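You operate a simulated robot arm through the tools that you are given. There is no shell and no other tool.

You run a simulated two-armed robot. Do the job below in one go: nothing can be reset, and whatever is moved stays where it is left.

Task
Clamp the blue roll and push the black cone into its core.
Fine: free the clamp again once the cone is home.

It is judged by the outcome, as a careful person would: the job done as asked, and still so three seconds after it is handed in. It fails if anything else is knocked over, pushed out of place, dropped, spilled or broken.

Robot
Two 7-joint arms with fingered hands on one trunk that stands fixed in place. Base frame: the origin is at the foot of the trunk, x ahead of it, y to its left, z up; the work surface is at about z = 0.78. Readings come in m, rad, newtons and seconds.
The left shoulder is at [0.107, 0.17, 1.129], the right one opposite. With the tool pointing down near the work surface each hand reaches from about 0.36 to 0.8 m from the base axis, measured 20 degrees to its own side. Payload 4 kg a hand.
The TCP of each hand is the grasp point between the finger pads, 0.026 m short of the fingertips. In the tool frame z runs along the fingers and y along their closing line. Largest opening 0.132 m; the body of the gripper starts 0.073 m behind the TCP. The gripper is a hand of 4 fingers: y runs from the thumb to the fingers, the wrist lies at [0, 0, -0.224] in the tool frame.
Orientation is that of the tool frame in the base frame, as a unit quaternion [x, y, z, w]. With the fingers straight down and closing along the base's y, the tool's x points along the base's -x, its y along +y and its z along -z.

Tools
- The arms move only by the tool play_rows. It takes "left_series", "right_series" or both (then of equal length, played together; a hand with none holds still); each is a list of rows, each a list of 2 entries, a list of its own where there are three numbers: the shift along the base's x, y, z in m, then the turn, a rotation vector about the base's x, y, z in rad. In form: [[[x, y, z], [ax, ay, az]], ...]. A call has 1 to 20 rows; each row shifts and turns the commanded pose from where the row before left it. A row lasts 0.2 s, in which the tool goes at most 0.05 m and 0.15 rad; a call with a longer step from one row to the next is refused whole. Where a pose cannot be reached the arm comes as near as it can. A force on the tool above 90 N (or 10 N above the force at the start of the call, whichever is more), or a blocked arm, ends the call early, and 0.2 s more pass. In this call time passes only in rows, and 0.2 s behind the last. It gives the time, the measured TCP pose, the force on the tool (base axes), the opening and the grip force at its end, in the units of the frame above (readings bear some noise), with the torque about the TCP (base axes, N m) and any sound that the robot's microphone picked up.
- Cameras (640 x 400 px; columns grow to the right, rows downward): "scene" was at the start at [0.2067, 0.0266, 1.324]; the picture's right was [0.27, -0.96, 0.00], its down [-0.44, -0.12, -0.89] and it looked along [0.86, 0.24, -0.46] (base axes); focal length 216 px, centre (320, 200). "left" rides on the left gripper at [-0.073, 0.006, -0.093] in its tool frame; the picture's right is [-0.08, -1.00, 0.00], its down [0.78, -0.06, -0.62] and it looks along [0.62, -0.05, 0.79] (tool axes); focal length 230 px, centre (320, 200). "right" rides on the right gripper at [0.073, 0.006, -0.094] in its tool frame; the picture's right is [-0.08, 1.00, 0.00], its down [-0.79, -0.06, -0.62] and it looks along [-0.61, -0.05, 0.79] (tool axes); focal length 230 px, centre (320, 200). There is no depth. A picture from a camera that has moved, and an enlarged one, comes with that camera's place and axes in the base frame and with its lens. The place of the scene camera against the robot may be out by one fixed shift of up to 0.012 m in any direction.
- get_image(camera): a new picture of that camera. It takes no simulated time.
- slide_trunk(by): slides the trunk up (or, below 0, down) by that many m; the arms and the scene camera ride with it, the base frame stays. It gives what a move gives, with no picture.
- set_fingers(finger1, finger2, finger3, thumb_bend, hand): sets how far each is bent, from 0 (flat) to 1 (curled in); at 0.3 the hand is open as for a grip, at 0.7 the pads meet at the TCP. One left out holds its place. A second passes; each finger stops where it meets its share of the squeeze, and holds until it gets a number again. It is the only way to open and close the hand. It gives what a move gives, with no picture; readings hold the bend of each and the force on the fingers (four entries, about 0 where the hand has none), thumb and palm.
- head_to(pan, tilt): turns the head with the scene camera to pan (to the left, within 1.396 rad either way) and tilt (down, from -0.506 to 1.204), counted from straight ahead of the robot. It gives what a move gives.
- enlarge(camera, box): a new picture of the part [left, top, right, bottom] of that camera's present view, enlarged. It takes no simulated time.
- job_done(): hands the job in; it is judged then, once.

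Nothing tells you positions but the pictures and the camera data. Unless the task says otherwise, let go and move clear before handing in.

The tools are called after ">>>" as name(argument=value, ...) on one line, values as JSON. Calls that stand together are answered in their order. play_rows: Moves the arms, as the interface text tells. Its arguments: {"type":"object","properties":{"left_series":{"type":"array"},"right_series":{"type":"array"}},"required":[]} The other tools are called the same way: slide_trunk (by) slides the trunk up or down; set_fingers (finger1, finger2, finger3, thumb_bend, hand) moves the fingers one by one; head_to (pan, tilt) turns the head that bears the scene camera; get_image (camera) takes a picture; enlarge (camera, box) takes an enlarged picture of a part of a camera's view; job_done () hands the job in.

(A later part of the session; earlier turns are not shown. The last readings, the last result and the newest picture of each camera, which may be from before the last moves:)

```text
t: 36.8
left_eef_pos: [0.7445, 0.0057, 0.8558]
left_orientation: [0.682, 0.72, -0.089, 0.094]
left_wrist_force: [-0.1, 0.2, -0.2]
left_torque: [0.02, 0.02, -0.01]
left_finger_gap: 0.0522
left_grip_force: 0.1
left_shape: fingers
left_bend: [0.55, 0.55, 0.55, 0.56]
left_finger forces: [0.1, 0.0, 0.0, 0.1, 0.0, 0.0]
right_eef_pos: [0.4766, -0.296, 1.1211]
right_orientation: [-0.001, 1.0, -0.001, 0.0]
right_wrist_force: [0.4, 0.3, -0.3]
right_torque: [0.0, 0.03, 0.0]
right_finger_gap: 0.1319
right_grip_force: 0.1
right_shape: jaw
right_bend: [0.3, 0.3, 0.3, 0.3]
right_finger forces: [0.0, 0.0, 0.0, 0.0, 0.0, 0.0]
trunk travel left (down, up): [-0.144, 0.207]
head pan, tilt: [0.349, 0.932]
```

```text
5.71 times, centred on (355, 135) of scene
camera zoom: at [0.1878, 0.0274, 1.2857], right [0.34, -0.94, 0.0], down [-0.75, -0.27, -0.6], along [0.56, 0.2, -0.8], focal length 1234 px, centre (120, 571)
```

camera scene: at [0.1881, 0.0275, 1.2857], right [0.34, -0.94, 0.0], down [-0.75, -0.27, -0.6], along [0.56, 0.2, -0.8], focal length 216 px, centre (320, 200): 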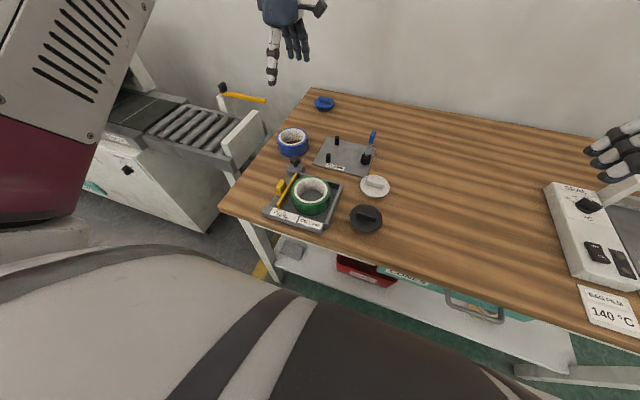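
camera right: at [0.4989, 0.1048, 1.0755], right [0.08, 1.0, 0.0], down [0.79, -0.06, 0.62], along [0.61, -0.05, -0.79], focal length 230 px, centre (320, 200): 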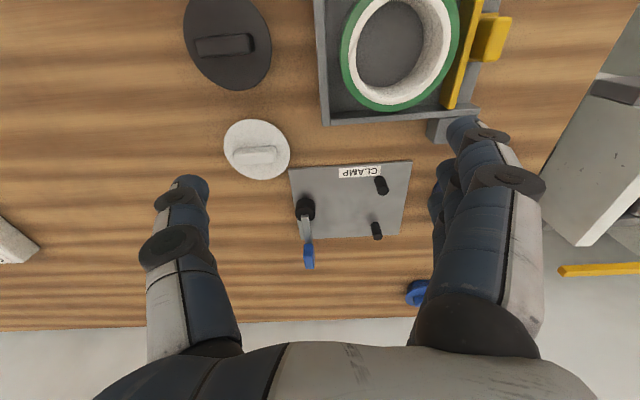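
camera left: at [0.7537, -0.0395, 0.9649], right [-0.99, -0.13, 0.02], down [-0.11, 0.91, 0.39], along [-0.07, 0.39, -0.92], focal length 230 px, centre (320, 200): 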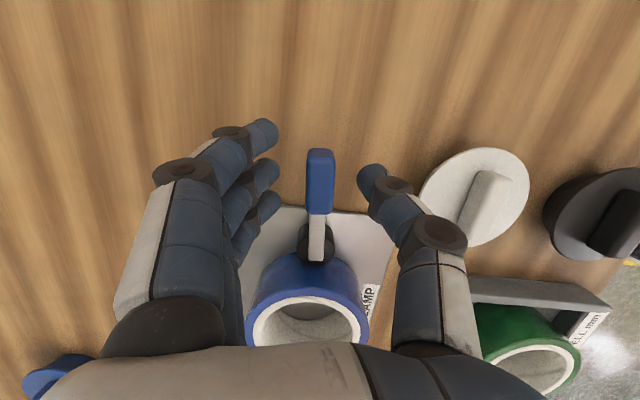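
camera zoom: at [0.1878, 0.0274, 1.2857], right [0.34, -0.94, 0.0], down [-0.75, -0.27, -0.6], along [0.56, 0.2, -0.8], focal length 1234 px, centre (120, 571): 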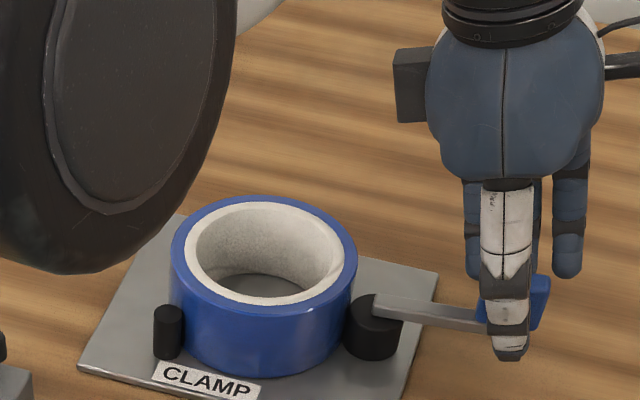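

The lever stays put with no hand on it, so the roll is clamped. I'll rise, straighten the hand, and move toward the black cone.

>>> play_rows(left_series=[[[0, 0, 0.02], [0, 0, 0]], [[0, 0, 0.03], [0, 0, 0]], [[0, 0, 0.04], [0, 0, 0]], [[0, 0, 0.04], [0, 0, -0.054]], [[-0.02, 0, 0.01], [0.131, 0, 0]], [[-0.03, 0, 0], [0.131, 0, 0]], [[-0.04, 0, 0], [0, 0, 0]], [[-0.04, 0.002, 0], [0, 0, 0]], [[-0.04, 0.002, 0], [0, 0, 0]], [[-0.04, 0.002, 0], [0, 0, 0]], [[-0.03, 0, 0], [0, 0, 0]], [[0, 0, 0], [0, 0, 0]], [[0, 0, 0], [0, 0, 0]]])

>>> get_image(camera="left")

>>> get_image(camera="scene")

```text
t: 39.6
left_eef_pos: [0.5062, 0.011, 0.9939]
left_orientation: [0.702, 0.712, -0.011, 0.002]
left_wrist_force: [0.5, 0.0, -0.5]
left_torque: [0.01, -0.01, -0.01]
left_finger_gap: 0.0522
left_grip_force: 0.1
left_shape: fingers
left_bend: [0.55, 0.55, 0.55, 0.56]
left_finger forces: [0.0, 0.0, 0.0, 0.1, 0.0, 0.0]
right_eef_pos: [0.4756, -0.296, 1.121]
right_orientation: [0.0, 1.0, 0.0, 0.0]
right_wrist_force: [-0.3, -0.2, 0.5]
right_torque: [0.02, 0.01, 0.02]
right_finger_gap: 0.132
right_grip_force: 0.1
right_shape: jaw
right_bend: [0.3, 0.3, 0.3, 0.3]
right_finger forces: [0.1, 0.0, 0.0, 0.0, 0.1, 0.0]
trunk travel left (down, up): [-0.144, 0.207]
head pan, tilt: [0.349, 0.932]
```

```text
taken
camera left: at [0.5139, -0.0593, 1.0879], right [-1.0, -0.09, 0.01], down [-0.06, 0.8, 0.6], along [-0.06, 0.6, -0.8], focal length 230 px, centre (320, 200)
```

left: 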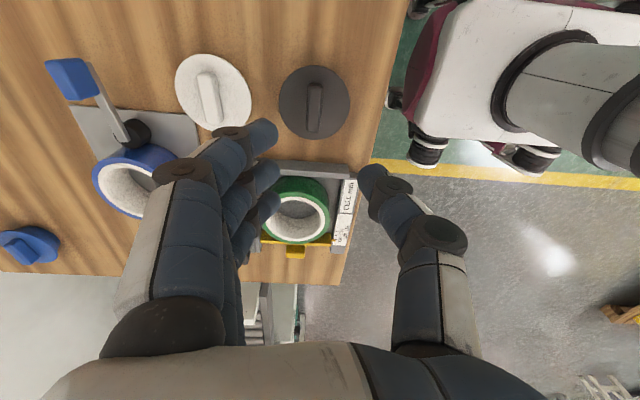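

```text
taken
camera scene: at [0.2015, 0.0428, 1.33], right [0.44, -0.9, 0.0], down [-0.36, -0.18, -0.92], along [0.82, 0.4, -0.4], focal length 216 px, centre (320, 200)
```

scene: 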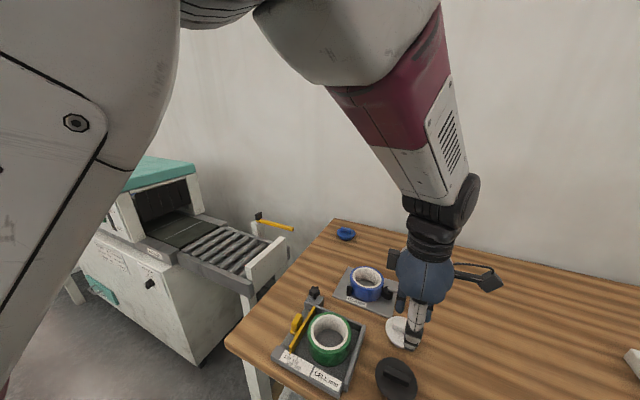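

The cone's centre is about (0.511, 0.016) from this view. I'll let the arm settle and recheck before descending.

>>> play_rows(left_series=[[[0.004, 0.004, -0.03], [0, 0, 0]], [[0, 0, -0.03], [0, 0, 0]], [[0, 0, 0], [0, 0, 0]], [[0, 0, 0], [0, 0, 0]]])

>>> get_image(camera="left")

>>> enlarge(camera="left", box=[240, 40, 400, 160])

>>> enlarge(camera="scene", box=[300, 260, 460, 400])

```text
t: 40.6
left_eef_pos: [0.515, 0.0165, 0.9428]
left_orientation: [0.698, 0.716, -0.01, 0.013]
left_wrist_force: [-0.1, -0.3, 1.0]
left_torque: [-0.01, 0.02, 0.01]
left_finger_gap: 0.0525
left_grip_force: 0.0
left_shape: fingers
left_bend: [0.55, 0.55, 0.55, 0.56]
left_finger forces: [0.0, 0.0, 0.0, 0.0, 0.0, 0.0]
right_eef_pos: [0.4768, -0.2949, 1.1218]
right_orientation: [-0.001, 1.0, 0.0, 0.0]
right_wrist_force: [1.0, 0.5, 0.8]
right_torque: [0.0, 0.0, 0.01]
right_finger_gap: 0.1317
right_grip_force: 0.0
right_shape: jaw
right_bend: [0.3, 0.3, 0.3, 0.3]
right_finger forces: [0.1, 0.0, 0.0, 0.0, 0.1, 0.0]
trunk travel left (down, up): [-0.144, 0.207]
head pan, tilt: [0.349, 0.932]
```

```text
taken
camera left: at [0.5222, -0.0523, 1.0394], right [-0.99, -0.1, 0.0], down [-0.08, 0.8, 0.59], along [-0.06, 0.59, -0.81], focal length 230 px, centre (320, 200)
```

left: 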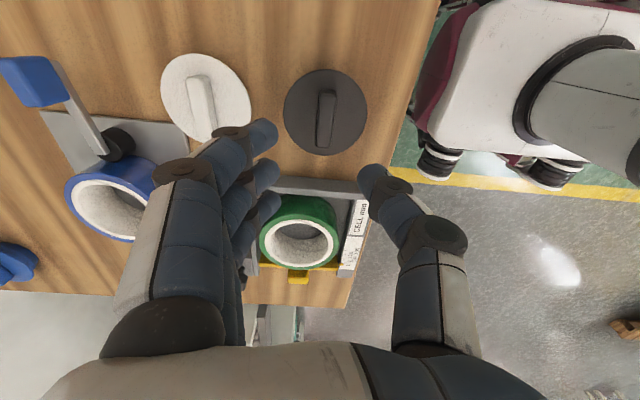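

```text
3.33 times, centred on (320, 100) of left
camera zoom: at [0.5222, -0.0523, 1.0394], right [-0.99, -0.1, 0.0], down [-0.08, 0.8, 0.59], along [-0.06, 0.59, -0.81], focal length 767 px, centre (320, 533)
```

zoom: 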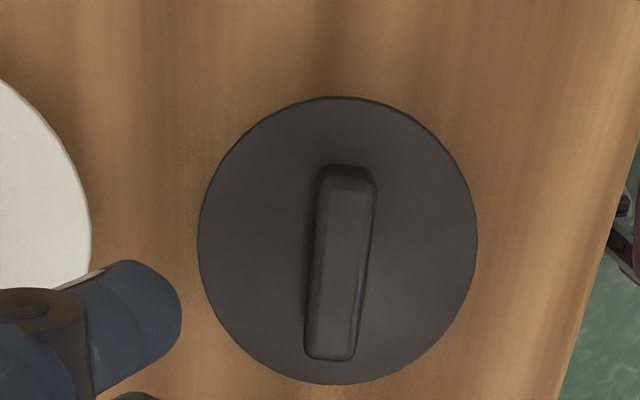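

```text
2.86 times, centred on (380, 330) of scene
camera zoom: at [0.2025, 0.0316, 1.3139], right [0.33, -0.94, 0.0], down [-0.52, -0.18, -0.83], along [0.78, 0.28, -0.55], focal length 617 px, centre (149, -171)
```

zoom: 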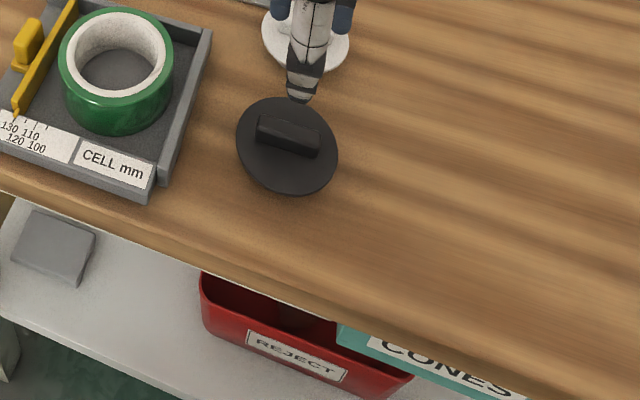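

The cone is centred near (0.510, 0.017) with its handle along y. I'll correct the small tilt, centre on the handle and descend partway.

>>> play_rows(left_series=[[[-0.005, 0, -0.02], [0.03, -0.003, -0.025]], [[0, 0, -0.03], [0, 0, 0]], [[0, 0, -0.02], [0, 0, 0]], [[0, 0, 0], [0, 0, 0]], [[0, 0, 0], [0, 0, 0]]])

>>> get_image(camera="left")

>>> enlarge(camera="scene", box=[330, 200, 450, 310])

>>> get_image(camera="scene")

```text
t: 41.8
left_eef_pos: [0.52, 0.0223, 0.8815]
left_orientation: [0.693, 0.721, -0.009, 0.018]
left_wrist_force: [-0.8, 0.1, -1.1]
left_torque: [-0.01, 0.0, 0.02]
left_finger_gap: 0.0524
left_grip_force: 0.1
left_shape: fingers
left_bend: [0.55, 0.55, 0.55, 0.56]
left_finger forces: [0.1, 0.0, 0.0, 0.1, 0.0, 0.0]
right_eef_pos: [0.4771, -0.2943, 1.1222]
right_orientation: [-0.001, 1.0, 0.0, 0.0]
right_wrist_force: [-0.4, -0.3, -1.2]
right_torque: [0.01, 0.0, 0.04]
right_finger_gap: 0.1319
right_grip_force: 0.0
right_shape: jaw
right_bend: [0.3, 0.3, 0.3, 0.3]
right_finger forces: [0.1, 0.0, 0.1, 0.0, 0.1, 0.0]
trunk travel left (down, up): [-0.144, 0.207]
head pan, tilt: [0.349, 0.932]
```

```text
taken
camera left: at [0.5275, -0.0467, 0.9777], right [-0.99, -0.12, -0.01], down [-0.1, 0.8, 0.59], along [-0.06, 0.58, -0.81], focal length 230 px, centre (320, 200)
```

left: 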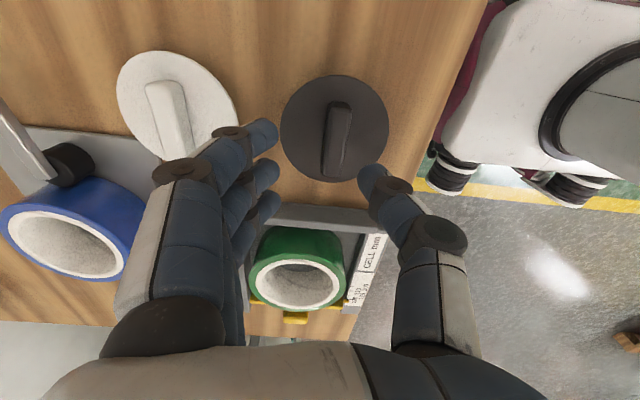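

```text
3.64 times, centred on (390, 255) of scene
camera zoom: at [0.191, 0.0274, 1.2899], right [0.33, -0.94, 0.0], down [-0.73, -0.25, -0.64], along [0.6, 0.21, -0.77], focal length 785 px, centre (66, 0)
```

zoom: 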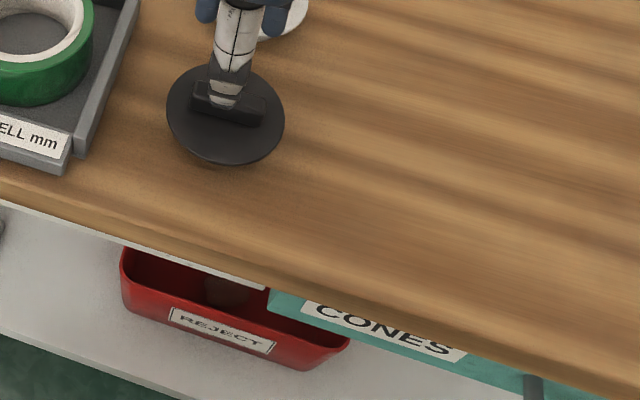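

```text
taken
camera scene: at [0.191, 0.0274, 1.2899], right [0.33, -0.94, 0.0], down [-0.73, -0.25, -0.64], along [0.6, 0.21, -0.77], focal length 216 px, centre (320, 200)
```

scene: 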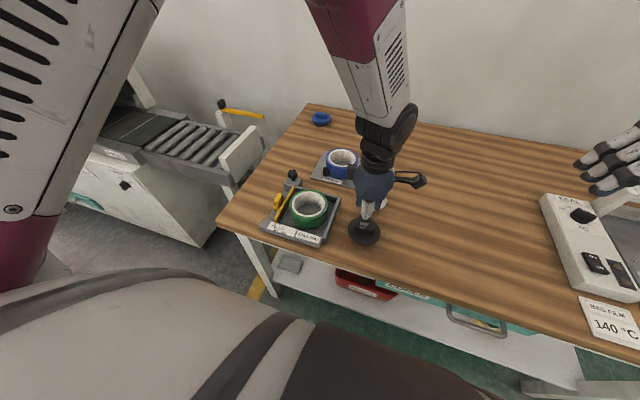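

The arm is near a joint limit in this pose, with errors of about 1 cm and 0.04 rad. Yaw accuracy isn't critical for gripping a bar, so I'll relax it by about 10° and see if the pose error clears.

>>> play_rows(left_series=[[[0, 0, 0], [0, 0, 0.13]], [[0, 0, 0], [0, 0, 0.05]], [[0, 0, 0], [0, 0, 0]], [[0, 0, 0], [0, 0, 0]]])

>>> get_image(camera="left")

```text
t: 42.8
left_eef_pos: [0.5172, 0.0237, 0.8807]
left_orientation: [0.625, 0.78, -0.015, 0.01]
left_wrist_force: [0.0, 0.3, 0.3]
left_torque: [-0.01, 0.02, 0.02]
left_finger_gap: 0.0525
left_grip_force: 0.0
left_shape: fingers
left_bend: [0.55, 0.55, 0.55, 0.56]
left_finger forces: [0.0, 0.1, 0.0, 0.0, 0.0, 0.0]
right_eef_pos: [0.4766, -0.2945, 1.1214]
right_orientation: [0.0, 1.0, 0.0, 0.0]
right_wrist_force: [0.2, 0.2, -1.4]
right_torque: [0.0, 0.0, 0.0]
right_finger_gap: 0.132
right_grip_force: 0.0
right_shape: jaw
right_bend: [0.3, 0.3, 0.3, 0.3]
right_finger forces: [0.0, 0.1, 0.0, 0.0, 0.1, 0.1]
trunk travel left (down, up): [-0.144, 0.207]
head pan, tilt: [0.349, 0.932]
```

```text
taken
camera left: at [0.54, -0.043, 0.9758], right [-0.96, -0.29, 0.01], down [-0.23, 0.77, 0.59], along [-0.18, 0.56, -0.81], focal length 230 px, centre (320, 200)
```

left: 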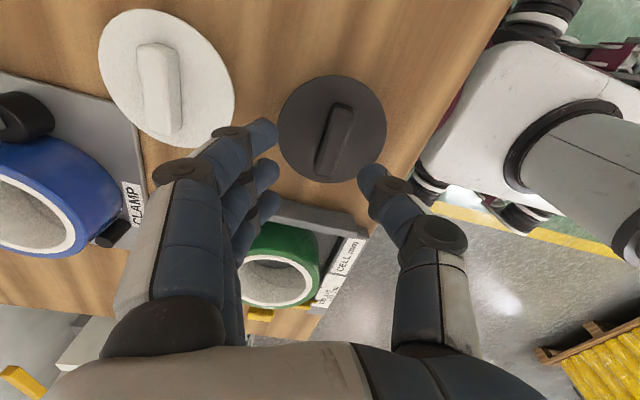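

>>> play_rows(left_series=[[[-0.007, -0.007, -0.008], [0.03, 0, 0]], [[0, 0, 0], [0, 0, 0]], [[0, 0, 0], [0, 0, 0]]])

>>> get_image(camera="left")

```text
t: 43.6
left_eef_pos: [0.5133, 0.0145, 0.8748]
left_orientation: [0.625, 0.78, -0.002, 0.001]
left_wrist_force: [-0.5, -0.3, -0.1]
left_torque: [0.02, -0.01, 0.03]
left_finger_gap: 0.0527
left_grip_force: 0.0
left_shape: fingers
left_bend: [0.55, 0.55, 0.55, 0.56]
left_finger forces: [0.0, 0.0, 0.0, 0.0, 0.0, 0.0]
right_eef_pos: [0.4762, -0.295, 1.1216]
right_orientation: [-0.001, 1.0, 0.0, 0.0]
right_wrist_force: [-1.0, 0.5, 0.5]
right_torque: [-0.04, 0.02, -0.02]
right_finger_gap: 0.1318
right_grip_force: 0.0
right_shape: jaw
right_bend: [0.3, 0.3, 0.3, 0.3]
right_finger forces: [0.0, 0.1, 0.1, 0.1, 0.0, 0.0]
trunk travel left (down, up): [-0.144, 0.207]
head pan, tilt: [0.349, 0.932]
```

```text
taken
camera left: at [0.5343, -0.0536, 0.9683], right [-0.96, -0.29, 0.0], down [-0.23, 0.76, 0.61], along [-0.18, 0.58, -0.79], focal length 230 px, centre (320, 200)
```

left: 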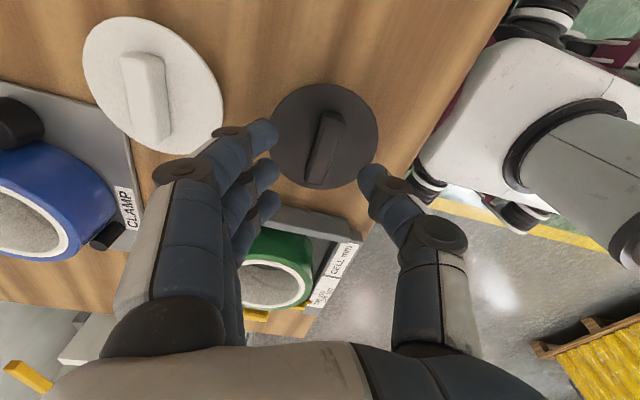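

The pose error is gone and the hand is now upright and almost centred over the handle. I'll descend around it in small steps.

>>> play_rows(left_series=[[[-0.003, 0.002, -0.015], [0, 0, 0]], [[0, 0, -0.015], [0, 0, 0]], [[0, 0, 0], [0, 0, 0]], [[0, 0, 0], [0, 0, 0]]])

>>> get_image(camera="left")

>>> enlarge(camera="scene", box=[330, 180, 410, 250])

```text
t: 44.8
left_eef_pos: [0.5134, 0.0177, 0.8466]
left_orientation: [0.621, 0.784, -0.002, 0.004]
left_wrist_force: [-0.2, -0.5, 0.0]
left_torque: [-0.02, 0.03, 0.03]
left_finger_gap: 0.0527
left_grip_force: 0.1
left_shape: fingers
left_bend: [0.55, 0.55, 0.55, 0.56]
left_finger forces: [0.0, 0.1, 0.0, 0.1, 0.0, 0.0]
right_eef_pos: [0.4769, -0.2949, 1.1211]
right_orientation: [-0.001, 1.0, 0.0, 0.0]
right_wrist_force: [0.3, 0.7, 0.7]
right_torque: [0.04, 0.01, 0.0]
right_finger_gap: 0.132
right_grip_force: 0.2
right_shape: jaw
right_bend: [0.3, 0.3, 0.3, 0.3]
right_finger forces: [0.0, 0.0, 0.0, 0.0, 0.1, 0.1]
trunk travel left (down, up): [-0.144, 0.207]
head pan, tilt: [0.349, 0.932]
stopped in row 4 (left hand): the arm was blocked; the commanded pose is now the measured one
```

```text
taken
camera left: at [0.5356, -0.0497, 0.9407], right [-0.95, -0.3, 0.0], down [-0.24, 0.75, 0.61], along [-0.18, 0.58, -0.79], focal length 230 px, centre (320, 200)
```

left: 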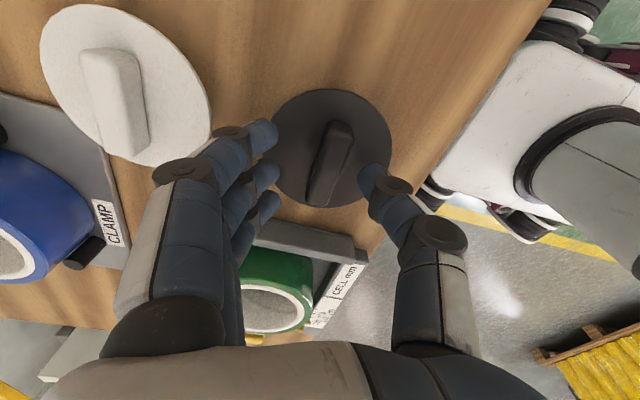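

```text
5.71 times, centred on (370, 215) of scene
camera zoom: at [0.1878, 0.0278, 1.2858], right [0.34, -0.94, 0.0], down [-0.75, -0.27, -0.6], along [0.56, 0.2, -0.8], focal length 1234 px, centre (34, 114)
```

zoom: 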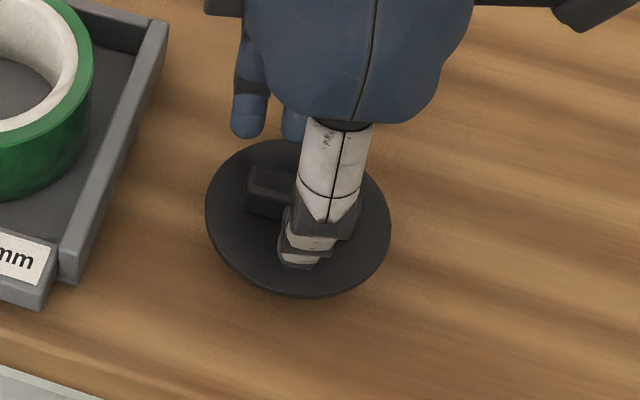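

The arm stopped short here from a joint limit, since there is no contact force. I'll relax the yaw a bit more and continue down slowly.

>>> play_rows(left_series=[[[0, 0, 0], [0, 0, 0.1]], [[0, 0, -0.006], [0, 0, 0]], [[0, 0, -0.004], [0, 0, 0]], [[0, 0, 0], [0, 0, 0]]])

>>> get_image(camera="left")

```text
t: 45.8
left_eef_pos: [0.5225, 0.021, 0.8452]
left_orientation: [0.57, 0.821, -0.009, 0.014]
left_wrist_force: [0.3, 0.1, -0.8]
left_torque: [0.01, -0.01, 0.02]
left_finger_gap: 0.0524
left_grip_force: 0.2
left_shape: fingers
left_bend: [0.55, 0.55, 0.55, 0.56]
left_finger forces: [0.0, 0.1, 0.0, 0.0, 0.0, 0.0]
right_eef_pos: [0.4785, -0.2947, 1.1217]
right_orientation: [-0.001, 1.0, 0.001, 0.0]
right_wrist_force: [-0.2, 0.5, 0.5]
right_torque: [0.01, 0.03, -0.01]
right_finger_gap: 0.132
right_grip_force: 0.0
right_shape: jaw
right_bend: [0.3, 0.3, 0.3, 0.3]
right_finger forces: [0.0, 0.1, 0.0, 0.1, 0.1, 0.1]
trunk travel left (down, up): [-0.144, 0.207]
head pan, tilt: [0.349, 0.932]
```

```text
taken
camera left: at [0.5518, -0.0416, 0.941], right [-0.91, -0.42, 0.0], down [-0.34, 0.73, 0.59], along [-0.25, 0.53, -0.81], focal length 230 px, centre (320, 200)
```

left: 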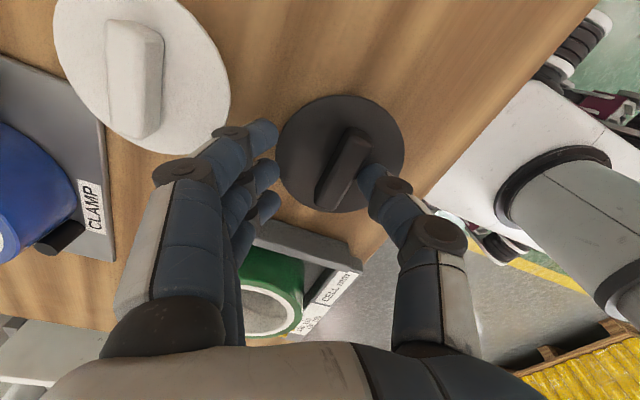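

Going lower just slides the hand outward, so something upstream is limiting the left arm. I'll lift slightly and look at the arm and table edge with the scene camera.

>>> play_rows(left_series=[[[0, 0, 0.03], [0, 0, 0]], [[0, 0, 0.03], [0, 0, 0]], [[0, 0, 0.03], [0, 0, 0]], [[0, 0, 0], [0, 0, 0]]])

>>> head_to(pan=0.6, tilt=1.2)

>>> get_image(camera="scene")

>>> get_image(camera="right")

```text
t: 46.8
left_eef_pos: [0.5117, 0.0201, 0.9201]
left_orientation: [0.579, 0.815, -0.008, 0.0]
left_wrist_force: [-0.2, 0.2, -0.7]
left_torque: [0.01, 0.01, 0.02]
left_finger_gap: 0.0527
left_grip_force: 0.0
left_shape: fingers
left_bend: [0.55, 0.55, 0.55, 0.56]
left_finger forces: [0.0, 0.0, 0.1, 0.0, 0.1, 0.0]
right_eef_pos: [0.478, -0.2952, 1.1203]
right_orientation: [0.0, 1.0, 0.0, -0.001]
right_wrist_force: [0.7, 0.5, -0.7]
right_torque: [0.01, 0.02, 0.0]
right_finger_gap: 0.1318
right_grip_force: 0.1
right_shape: jaw
right_bend: [0.3, 0.3, 0.3, 0.3]
right_finger forces: [0.1, 0.0, 0.0, 0.1, 0.0, 0.1]
trunk travel left (down, up): [-0.144, 0.207]
head pan, tilt: [0.349, 0.932]
```

```text
t: 47.6
left_eef_pos: [0.5124, 0.0186, 0.9246]
left_orientation: [0.58, 0.815, -0.006, 0.005]
left_wrist_force: [-0.3, -0.1, -0.7]
left_torque: [0.02, -0.01, 0.01]
left_finger_gap: 0.0528
left_grip_force: 0.0
left_shape: fingers
left_bend: [0.55, 0.55, 0.55, 0.56]
left_finger forces: [0.0, 0.0, 0.1, 0.0, 0.1, 0.0]
right_eef_pos: [0.4761, -0.2946, 1.1212]
right_orientation: [-0.001, 1.0, 0.0, 0.0]
right_wrist_force: [0.2, 0.1, -0.3]
right_torque: [0.01, -0.02, -0.02]
right_finger_gap: 0.1319
right_grip_force: 0.0
right_shape: jaw
right_bend: [0.3, 0.3, 0.3, 0.3]
right_finger forces: [0.0, 0.0, 0.0, 0.0, 0.0, 0.1]
trunk travel left (down, up): [-0.144, 0.207]
head pan, tilt: [0.6, 1.201]
```

```text
taken
camera scene: at [0.1922, 0.0446, 1.3043], right [0.5, -0.87, 0.0], down [-0.56, -0.32, -0.77], along [0.66, 0.38, -0.64], focal length 216 px, centre (320, 200)
```

scene: 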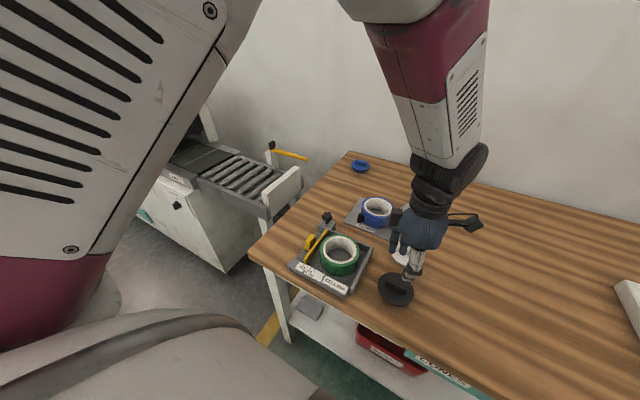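

```text
taken
camera right: at [0.4045, -0.2897, 1.2154], right [0.08, 1.0, 0.0], down [0.79, -0.06, 0.62], along [0.61, -0.05, -0.79], focal length 230 px, centre (320, 200)
```

right: 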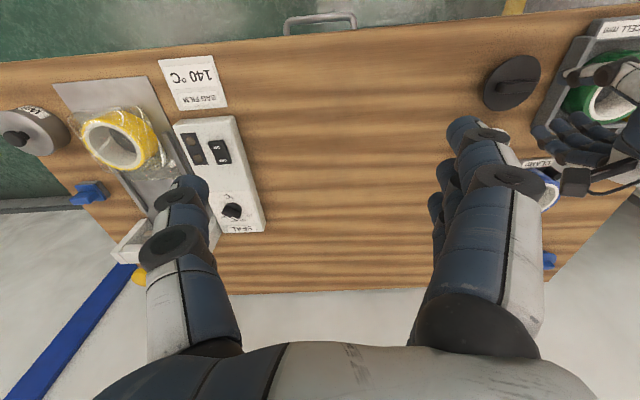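

The head's real pose differs from its commanded tilt: the left elbow link sits right in front of the head and presses on it. Tilting the head up and away should free the arm for this reach.

>>> head_to(pan=-0.5, tilt=0.0)

>>> get_image(camera="scene")

>>> get_image(camera="left")

```text
t: 49.0
left_eef_pos: [0.512, 0.0196, 0.9266]
left_orientation: [0.58, 0.814, -0.005, 0.006]
left_wrist_force: [0.0, -0.2, 0.4]
left_torque: [-0.01, -0.01, -0.02]
left_finger_gap: 0.0524
left_grip_force: 0.0
left_shape: fingers
left_bend: [0.55, 0.55, 0.55, 0.56]
left_finger forces: [0.0, 0.1, 0.1, 0.0, 0.1, 0.1]
right_eef_pos: [0.4773, -0.2956, 1.121]
right_orientation: [-0.001, 1.0, 0.001, 0.0]
right_wrist_force: [0.0, 0.0, -0.1]
right_torque: [0.04, -0.01, -0.01]
right_finger_gap: 0.1318
right_grip_force: 0.0
right_shape: jaw
right_bend: [0.3, 0.3, 0.3, 0.3]
right_finger forces: [0.0, 0.1, 0.0, 0.0, 0.1, 0.0]
trunk travel left (down, up): [-0.144, 0.207]
head pan, tilt: [-0.499, 0.0]
```

```text
taken
camera scene: at [0.1976, -0.0408, 1.368], right [-0.48, -0.88, 0.0], down [0.0, 0.0, -1.0], along [0.88, -0.48, 0.0], focal length 216 px, centre (320, 200)
```

scene: 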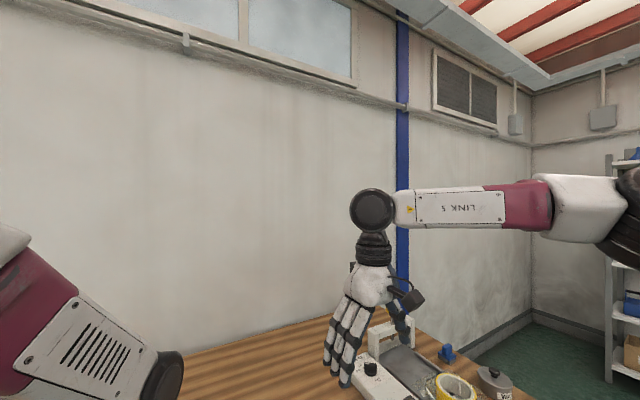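

```text
taken
camera left: at [0.5413, -0.0459, 1.0205], right [-0.92, -0.4, 0.0], down [-0.32, 0.73, 0.6], along [-0.24, 0.55, -0.8], focal length 230 px, centre (320, 200)
```

left: 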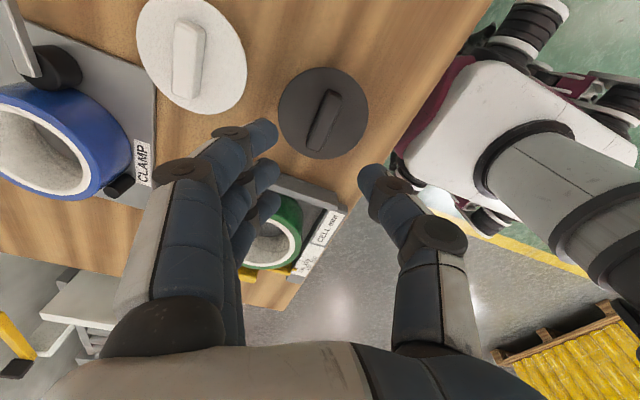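

The head now obeys exactly, confirming the collision is gone. I'll restore the hand's yaw to −90° and check the tracking.

>>> play_rows(left_series=[[[0, 0, 0], [0, 0, -0.11]], [[0, 0, 0], [0, 0, -0.11]], [[0, 0, 0], [0, 0, -0.11]], [[0, 0, 0], [0, 0, 0]], [[0, 0, 0], [0, 0, 0]]])

>>> enlarge(camera="left", box=[240, 40, 400, 180])

```text
t: 50.2
left_eef_pos: [0.5115, 0.0179, 0.9244]
left_orientation: [0.709, 0.705, -0.001, 0.003]
left_wrist_force: [-0.4, 0.1, -0.4]
left_torque: [-0.01, -0.04, 0.02]
left_finger_gap: 0.0524
left_grip_force: 0.1
left_shape: fingers
left_bend: [0.55, 0.55, 0.55, 0.56]
left_finger forces: [0.0, 0.0, 0.0, 0.0, 0.0, 0.0]
right_eef_pos: [0.476, -0.2943, 1.1223]
right_orientation: [-0.001, 1.0, 0.0, -0.001]
right_wrist_force: [-0.6, 0.6, -0.6]
right_torque: [0.01, 0.0, 0.01]
right_finger_gap: 0.1322
right_grip_force: 0.0
right_shape: jaw
right_bend: [0.3, 0.3, 0.3, 0.3]
right_finger forces: [0.0, 0.0, 0.1, 0.0, 0.0, 0.0]
trunk travel left (down, up): [-0.144, 0.207]
head pan, tilt: [-0.499, 0.0]
```

```text
2.86 times, centred on (320, 110) of left
camera zoom: at [0.5163, -0.0544, 1.0178], right [-1.0, -0.07, 0.0], down [-0.06, 0.79, 0.61], along [-0.04, 0.61, -0.79], focal length 657 px, centre (320, 457)
```

zoom: 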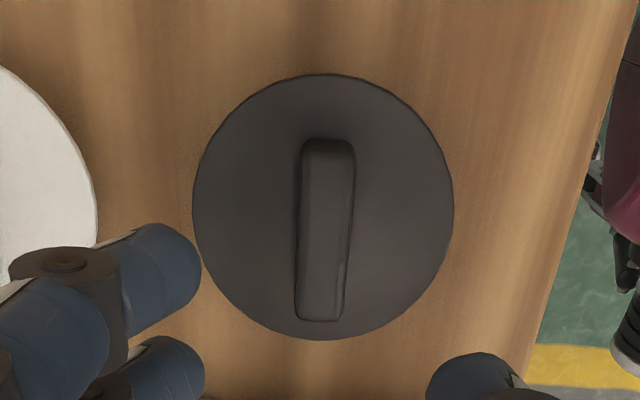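

Tracking is now exact. The cone is at (0.511, 0.016), directly under the hand, so I'll descend.

>>> play_rows(left_series=[[[0, -0.0015, -0.03], [0, 0, 0]], [[0, 0, -0.025], [0, 0, 0]], [[0, 0, -0.02], [0, 0, 0]], [[0, 0, 0], [0, 0, 0]]])

>>> get_image(camera="left")

```text
t: 51.2
left_eef_pos: [0.5187, 0.0199, 0.864]
left_orientation: [0.698, 0.716, -0.008, 0.018]
left_wrist_force: [0.4, 1.0, 0.4]
left_torque: [-0.01, 0.03, 0.0]
left_finger_gap: 0.0526
left_grip_force: 0.1
left_shape: fingers
left_bend: [0.55, 0.55, 0.55, 0.56]
left_finger forces: [0.1, 0.0, 0.1, 0.0, 0.0, 0.0]
right_eef_pos: [0.4758, -0.2958, 1.1216]
right_orientation: [-0.001, 1.0, 0.002, 0.001]
right_wrist_force: [0.5, 0.3, 0.8]
right_torque: [0.01, -0.02, -0.01]
right_finger_gap: 0.1318
right_grip_force: 0.1
right_shape: jaw
right_bend: [0.3, 0.3, 0.3, 0.3]
right_finger forces: [0.1, 0.0, 0.0, 0.0, 0.1, 0.0]
trunk travel left (down, up): [-0.144, 0.207]
head pan, tilt: [-0.499, 0.0]
```

```text
taken
camera left: at [0.525, -0.0486, 0.9598], right [-0.99, -0.1, -0.01], down [-0.09, 0.81, 0.59], along [-0.05, 0.58, -0.81], focal length 230 px, centre (320, 200)
```

left: 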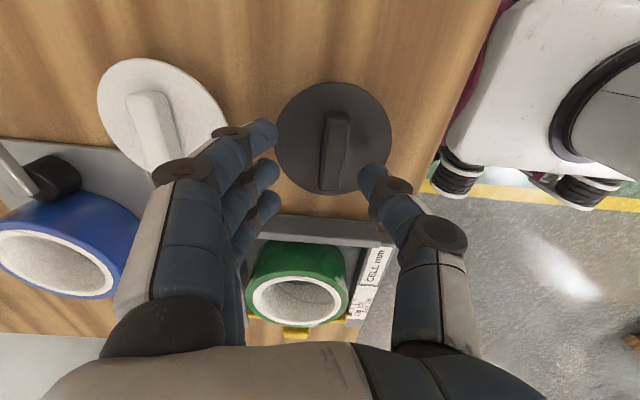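

>>> get_image(camera="scene")

>>> get_image(camera="right")

```text
taken
camera scene: at [0.1971, -0.0409, 1.3682], right [-0.48, -0.88, 0.0], down [0.0, 0.0, -1.0], along [0.88, -0.48, 0.0], focal length 216 px, centre (320, 200)
```

scene: 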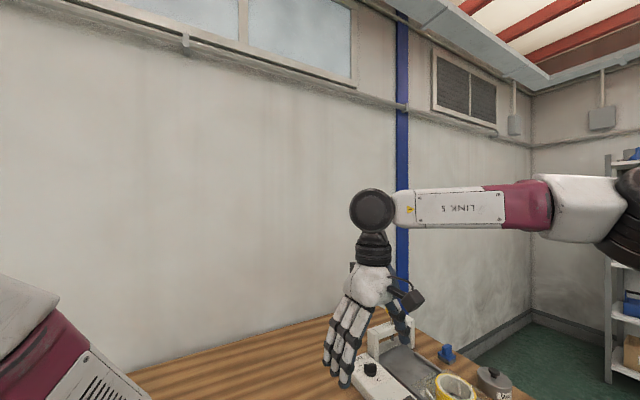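

```text
taken
camera right: at [0.404, -0.2897, 1.2156], right [0.08, 1.0, 0.0], down [0.79, -0.06, 0.62], along [0.61, -0.05, -0.79], focal length 230 px, centre (320, 200)
```

right: 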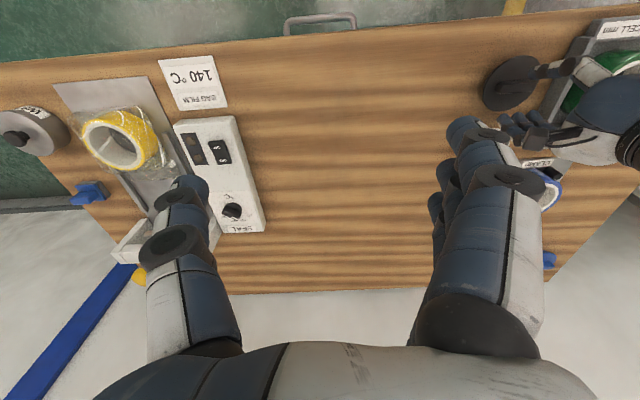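

The head is clear, yet the arm still can't go lower relative to the trunk, so this is a joint limit. I'll raise the hand to where tracking was perfect and lower the whole trunk instead.

>>> play_rows(left_series=[[[0, 0, 0.03], [0, 0, 0]], [[0, 0, 0.03], [0, 0, 0]], [[0, 0, 0.03], [0, 0, 0]], [[0, 0, 0], [0, 0, 0]], [[0, 0, 0], [0, 0, 0]]])

>>> slide_trunk(by=-0.05)

>>> get_image(camera="left")

>>> get_image(camera="scene")

```text
t: 52.4
left_eef_pos: [0.5109, 0.0169, 0.9398]
left_orientation: [0.709, 0.705, 0.0, 0.003]
left_wrist_force: [-0.1, -0.2, 0.3]
left_torque: [-0.01, -0.02, 0.0]
left_finger_gap: 0.0527
left_grip_force: 0.0
left_shape: fingers
left_bend: [0.55, 0.55, 0.55, 0.56]
left_finger forces: [0.0, 0.0, 0.0, 0.0, 0.1, 0.0]
right_eef_pos: [0.4768, -0.2947, 1.122]
right_orientation: [-0.002, 1.0, 0.001, 0.0]
right_wrist_force: [0.3, -0.3, 0.1]
right_torque: [0.01, -0.03, 0.02]
right_finger_gap: 0.132
right_grip_force: 0.1
right_shape: jaw
right_bend: [0.3, 0.3, 0.3, 0.3]
right_finger forces: [0.1, 0.0, 0.1, 0.0, 0.0, 0.1]
trunk travel left (down, up): [-0.144, 0.207]
head pan, tilt: [-0.499, 0.0]
```

```text
t: 53.3
left_eef_pos: [0.5105, 0.0146, 0.8918]
left_orientation: [0.709, 0.705, 0.002, 0.002]
left_wrist_force: [0.8, -0.2, 0.3]
left_torque: [-0.01, 0.01, 0.01]
left_finger_gap: 0.0528
left_grip_force: 0.0
left_shape: fingers
left_bend: [0.55, 0.55, 0.55, 0.56]
left_finger forces: [0.0, 0.0, 0.0, 0.1, 0.0, 0.0]
right_eef_pos: [0.4753, -0.2953, 1.0739]
right_orientation: [-0.001, 1.0, 0.001, 0.0]
right_wrist_force: [-0.4, -0.2, -0.2]
right_torque: [0.04, -0.03, 0.0]
right_finger_gap: 0.132
right_grip_force: 0.1
right_shape: jaw
right_bend: [0.3, 0.3, 0.3, 0.3]
right_finger forces: [0.0, 0.1, 0.0, 0.1, 0.0, 0.0]
trunk travel left (down, up): [-0.094, 0.257]
head pan, tilt: [-0.499, 0.0]
```

```text
taken
camera left: at [0.5152, -0.0571, 0.9855], right [-1.0, -0.07, -0.01], down [-0.06, 0.79, 0.61], along [-0.04, 0.61, -0.79], focal length 230 px, centre (320, 200)
```

left: 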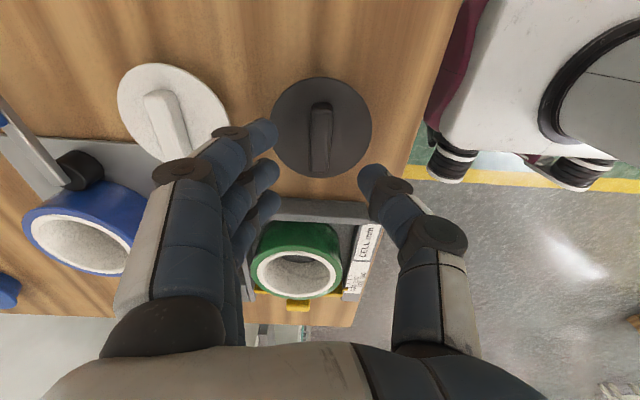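

```text
taken
camera scene: at [0.2484, -0.0409, 1.3122], right [-0.48, -0.88, 0.0], down [0.0, 0.0, -1.0], along [0.88, -0.48, 0.0], focal length 216 px, centre (320, 200)
```

scene: 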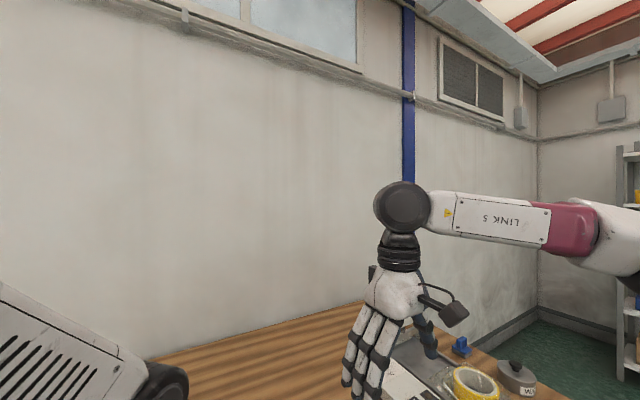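

The trunk slide works and the pose holds. I'll lower the trunk another 45 mm to bring the fingers around the handle.

>>> play_rows(left_series=[[[0.0005, 0.0015, 0], [0, 0, 0]], [[0, 0, 0], [0, 0, 0]]])

>>> slide_trunk(by=-0.045)

>>> get_image(camera="left")

>>> get_image(camera="right")

```text
t: 53.9
left_eef_pos: [0.5115, 0.0193, 0.8893]
left_orientation: [0.708, 0.706, 0.0, 0.003]
left_wrist_force: [-0.5, -0.2, 0.7]
left_torque: [0.02, -0.01, 0.03]
left_finger_gap: 0.0526
left_grip_force: 0.1
left_shape: fingers
left_bend: [0.55, 0.55, 0.55, 0.56]
left_finger forces: [0.0, 0.0, 0.0, 0.0, 0.0, 0.0]
right_eef_pos: [0.4769, -0.2947, 1.0714]
right_orientation: [-0.001, 1.0, 0.0, 0.001]
right_wrist_force: [-0.1, -0.2, 0.0]
right_torque: [-0.01, 0.04, 0.01]
right_finger_gap: 0.1316
right_grip_force: 0.0
right_shape: jaw
right_bend: [0.3, 0.3, 0.3, 0.3]
right_finger forces: [0.0, 0.0, 0.0, 0.0, 0.0, 0.1]
trunk travel left (down, up): [-0.094, 0.257]
head pan, tilt: [-0.499, 0.0]
```

```text
t: 54.8
left_eef_pos: [0.5121, 0.0176, 0.846]
left_orientation: [0.709, 0.706, 0.002, 0.004]
left_wrist_force: [0.1, -0.3, 0.0]
left_torque: [0.0, -0.05, -0.02]
left_finger_gap: 0.0525
left_grip_force: 0.2
left_shape: fingers
left_bend: [0.55, 0.55, 0.55, 0.56]
left_finger forces: [0.0, 0.1, 0.1, 0.1, 0.0, 0.0]
right_eef_pos: [0.4757, -0.2944, 1.0275]
right_orientation: [-0.001, 1.0, 0.0, 0.001]
right_wrist_force: [0.0, 1.1, -0.1]
right_torque: [0.0, -0.03, 0.0]
right_finger_gap: 0.1319
right_grip_force: 0.2
right_shape: jaw
right_bend: [0.3, 0.3, 0.3, 0.3]
right_finger forces: [0.1, 0.0, 0.1, 0.0, 0.0, 0.1]
trunk travel left (down, up): [-0.049, 0.302]
head pan, tilt: [-0.499, 0.0]
```

```text
taken
camera left: at [0.5168, -0.055, 0.9403], right [-1.0, -0.07, -0.01], down [-0.06, 0.79, 0.61], along [-0.04, 0.61, -0.79], focal length 230 px, centre (320, 200)
```

left: 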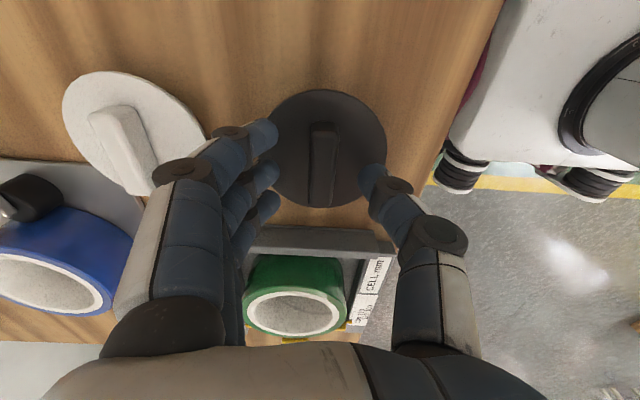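

```text
taken
camera right: at [0.403, -0.2897, 1.1213], right [0.08, 1.0, 0.0], down [0.78, -0.06, 0.62], along [0.62, -0.05, -0.79], focal length 230 px, centre (320, 200)
```

right: 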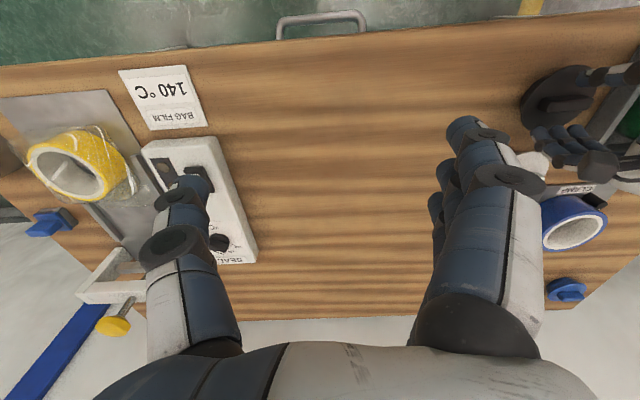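

The hand is well placed around the handle. I'll lower the last bit in small steps, watching for contact.

>>> play_rows(left_series=[[[-0.001, -0.001, -0.006], [0, 0, 0]], [[0, 0, -0.006], [0, 0, 0]], [[0, 0, 0], [0, 0, 0]]])

>>> play_rows(left_series=[[[0, 0, -0.004], [0, 0, 0]], [[0, 0, 0], [0, 0, 0]]])

>>> get_image(camera="left")

>>> enlarge(camera="right", box=[500, 50, 640, 150])

```text
t: 55.6
left_eef_pos: [0.5109, 0.0164, 0.8387]
left_orientation: [0.708, 0.706, 0.002, 0.007]
left_wrist_force: [0.4, -1.0, 39.6]
left_torque: [0.08, 1.06, 0.01]
left_finger_gap: 0.0526
left_grip_force: 20.3
left_shape: fingers
left_bend: [0.55, 0.55, 0.55, 0.58]
left_finger forces: [0.2, 1.5, 3.4, 0.0, 34.9, 0.0]
right_eef_pos: [0.4748, -0.2947, 1.03]
right_orientation: [0.0, 1.0, 0.001, 0.001]
right_wrist_force: [-0.2, -0.6, -0.1]
right_torque: [0.01, 0.0, -0.02]
right_finger_gap: 0.1319
right_grip_force: 0.0
right_shape: jaw
right_bend: [0.3, 0.3, 0.3, 0.3]
right_finger forces: [0.0, 0.0, 0.1, 0.1, 0.0, 0.0]
trunk travel left (down, up): [-0.049, 0.302]
head pan, tilt: [-0.499, 0.0]
```

```text
t: 56.2
left_eef_pos: [0.5115, 0.0158, 0.8371]
left_orientation: [0.708, 0.706, 0.005, 0.009]
left_wrist_force: [-1.1, 2.9, 90.7]
left_torque: [0.34, 1.34, -0.02]
left_finger_gap: 0.053
left_grip_force: 45.2
left_shape: fingers
left_bend: [0.55, 0.55, 0.56, 0.61]
left_finger forces: [6.2, 8.8, 11.1, 0.0, 65.1, 0.0]
right_eef_pos: [0.471, -0.2955, 1.0313]
right_orientation: [-0.001, 1.0, 0.001, 0.004]
right_wrist_force: [0.4, 0.1, -0.6]
right_torque: [0.04, -0.01, -0.03]
right_finger_gap: 0.1318
right_grip_force: 0.0
right_shape: jaw
right_bend: [0.3, 0.3, 0.3, 0.3]
right_finger forces: [0.1, 0.0, 0.0, 0.0, 0.0, 0.0]
trunk travel left (down, up): [-0.049, 0.302]
head pan, tilt: [-0.499, 0.0]
```

```text
taken
camera left: at [0.514, -0.0564, 0.9319], right [-1.0, -0.07, -0.02], down [-0.07, 0.79, 0.61], along [-0.03, 0.61, -0.79], focal length 230 px, centre (320, 200)
```

left: 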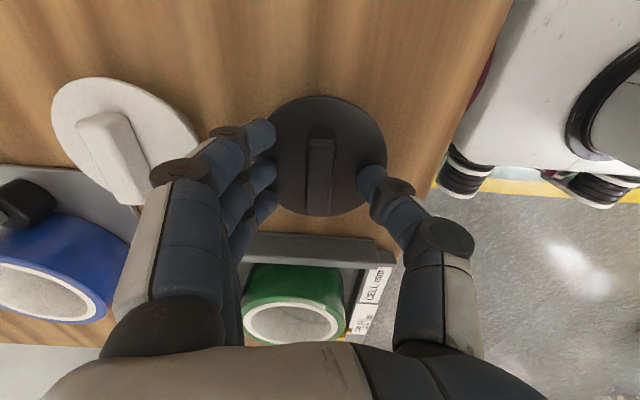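

```text
4.00 times, centred on (570, 100) of right
camera zoom: at [0.3979, -0.2897, 1.1246], right [0.08, 1.0, 0.0], down [0.78, -0.06, 0.62], along [0.62, -0.05, -0.78], focal length 920 px, centre (-680, 600)
```

zoom: 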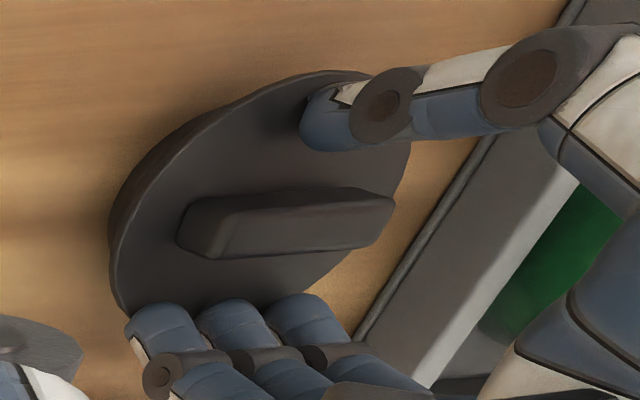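

The fingertips are pressing on the flange (its top is higher than I assumed), so I'll back up immediately. The views also say the handle centre is about 4 mm further toward −y.

>>> play_rows(left_series=[[[0, 0, 0.006], [0, 0, 0]], [[0, -0.004, 0.004], [0, 0, 0]], [[0, 0, 0], [0, 0, 0]], [[0, 0, 0], [0, 0, 0]]])

>>> get_image(camera="left")

>>> enlarge(camera="right", box=[500, 50, 640, 150])

```text
t: 57.2
left_eef_pos: [0.5108, 0.0125, 0.8386]
left_orientation: [0.709, 0.706, -0.001, 0.002]
left_wrist_force: [1.1, 3.8, 22.1]
left_torque: [0.12, 0.02, -0.02]
left_finger_gap: 0.0521
left_grip_force: 11.9
left_shape: fingers
left_bend: [0.55, 0.55, 0.56, 0.57]
left_finger forces: [2.6, 3.6, 4.7, 0.0, 11.6, 0.0]
right_eef_pos: [0.4771, -0.2949, 1.026]
right_orientation: [-0.001, 1.0, -0.001, -0.001]
right_wrist_force: [-0.7, -0.7, 0.1]
right_torque: [0.0, -0.01, -0.01]
right_finger_gap: 0.1319
right_grip_force: 0.1
right_shape: jaw
right_bend: [0.3, 0.3, 0.3, 0.3]
right_finger forces: [0.0, 0.1, 0.1, 0.0, 0.0, 0.1]
trunk travel left (down, up): [-0.049, 0.302]
head pan, tilt: [-0.499, 0.0]
```

```text
taken
camera left: at [0.5158, -0.06, 0.9323], right [-1.0, -0.07, 0.0], down [-0.06, 0.79, 0.61], along [-0.04, 0.61, -0.79], focal length 230 px, centre (320, 200)
```

left: 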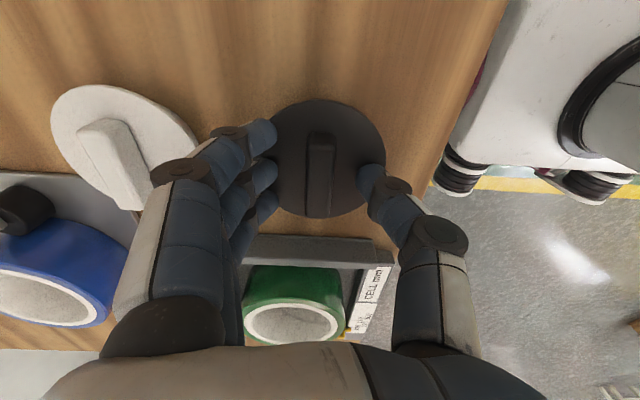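

```text
4.00 times, centred on (570, 100) of right
camera zoom: at [0.4038, -0.2894, 1.1199], right [0.08, 1.0, 0.0], down [0.79, -0.06, 0.62], along [0.61, -0.05, -0.79], focal length 920 px, centre (-680, 600)
```

zoom: 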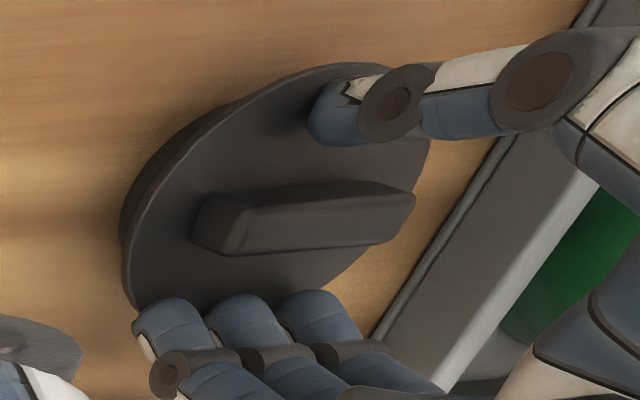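

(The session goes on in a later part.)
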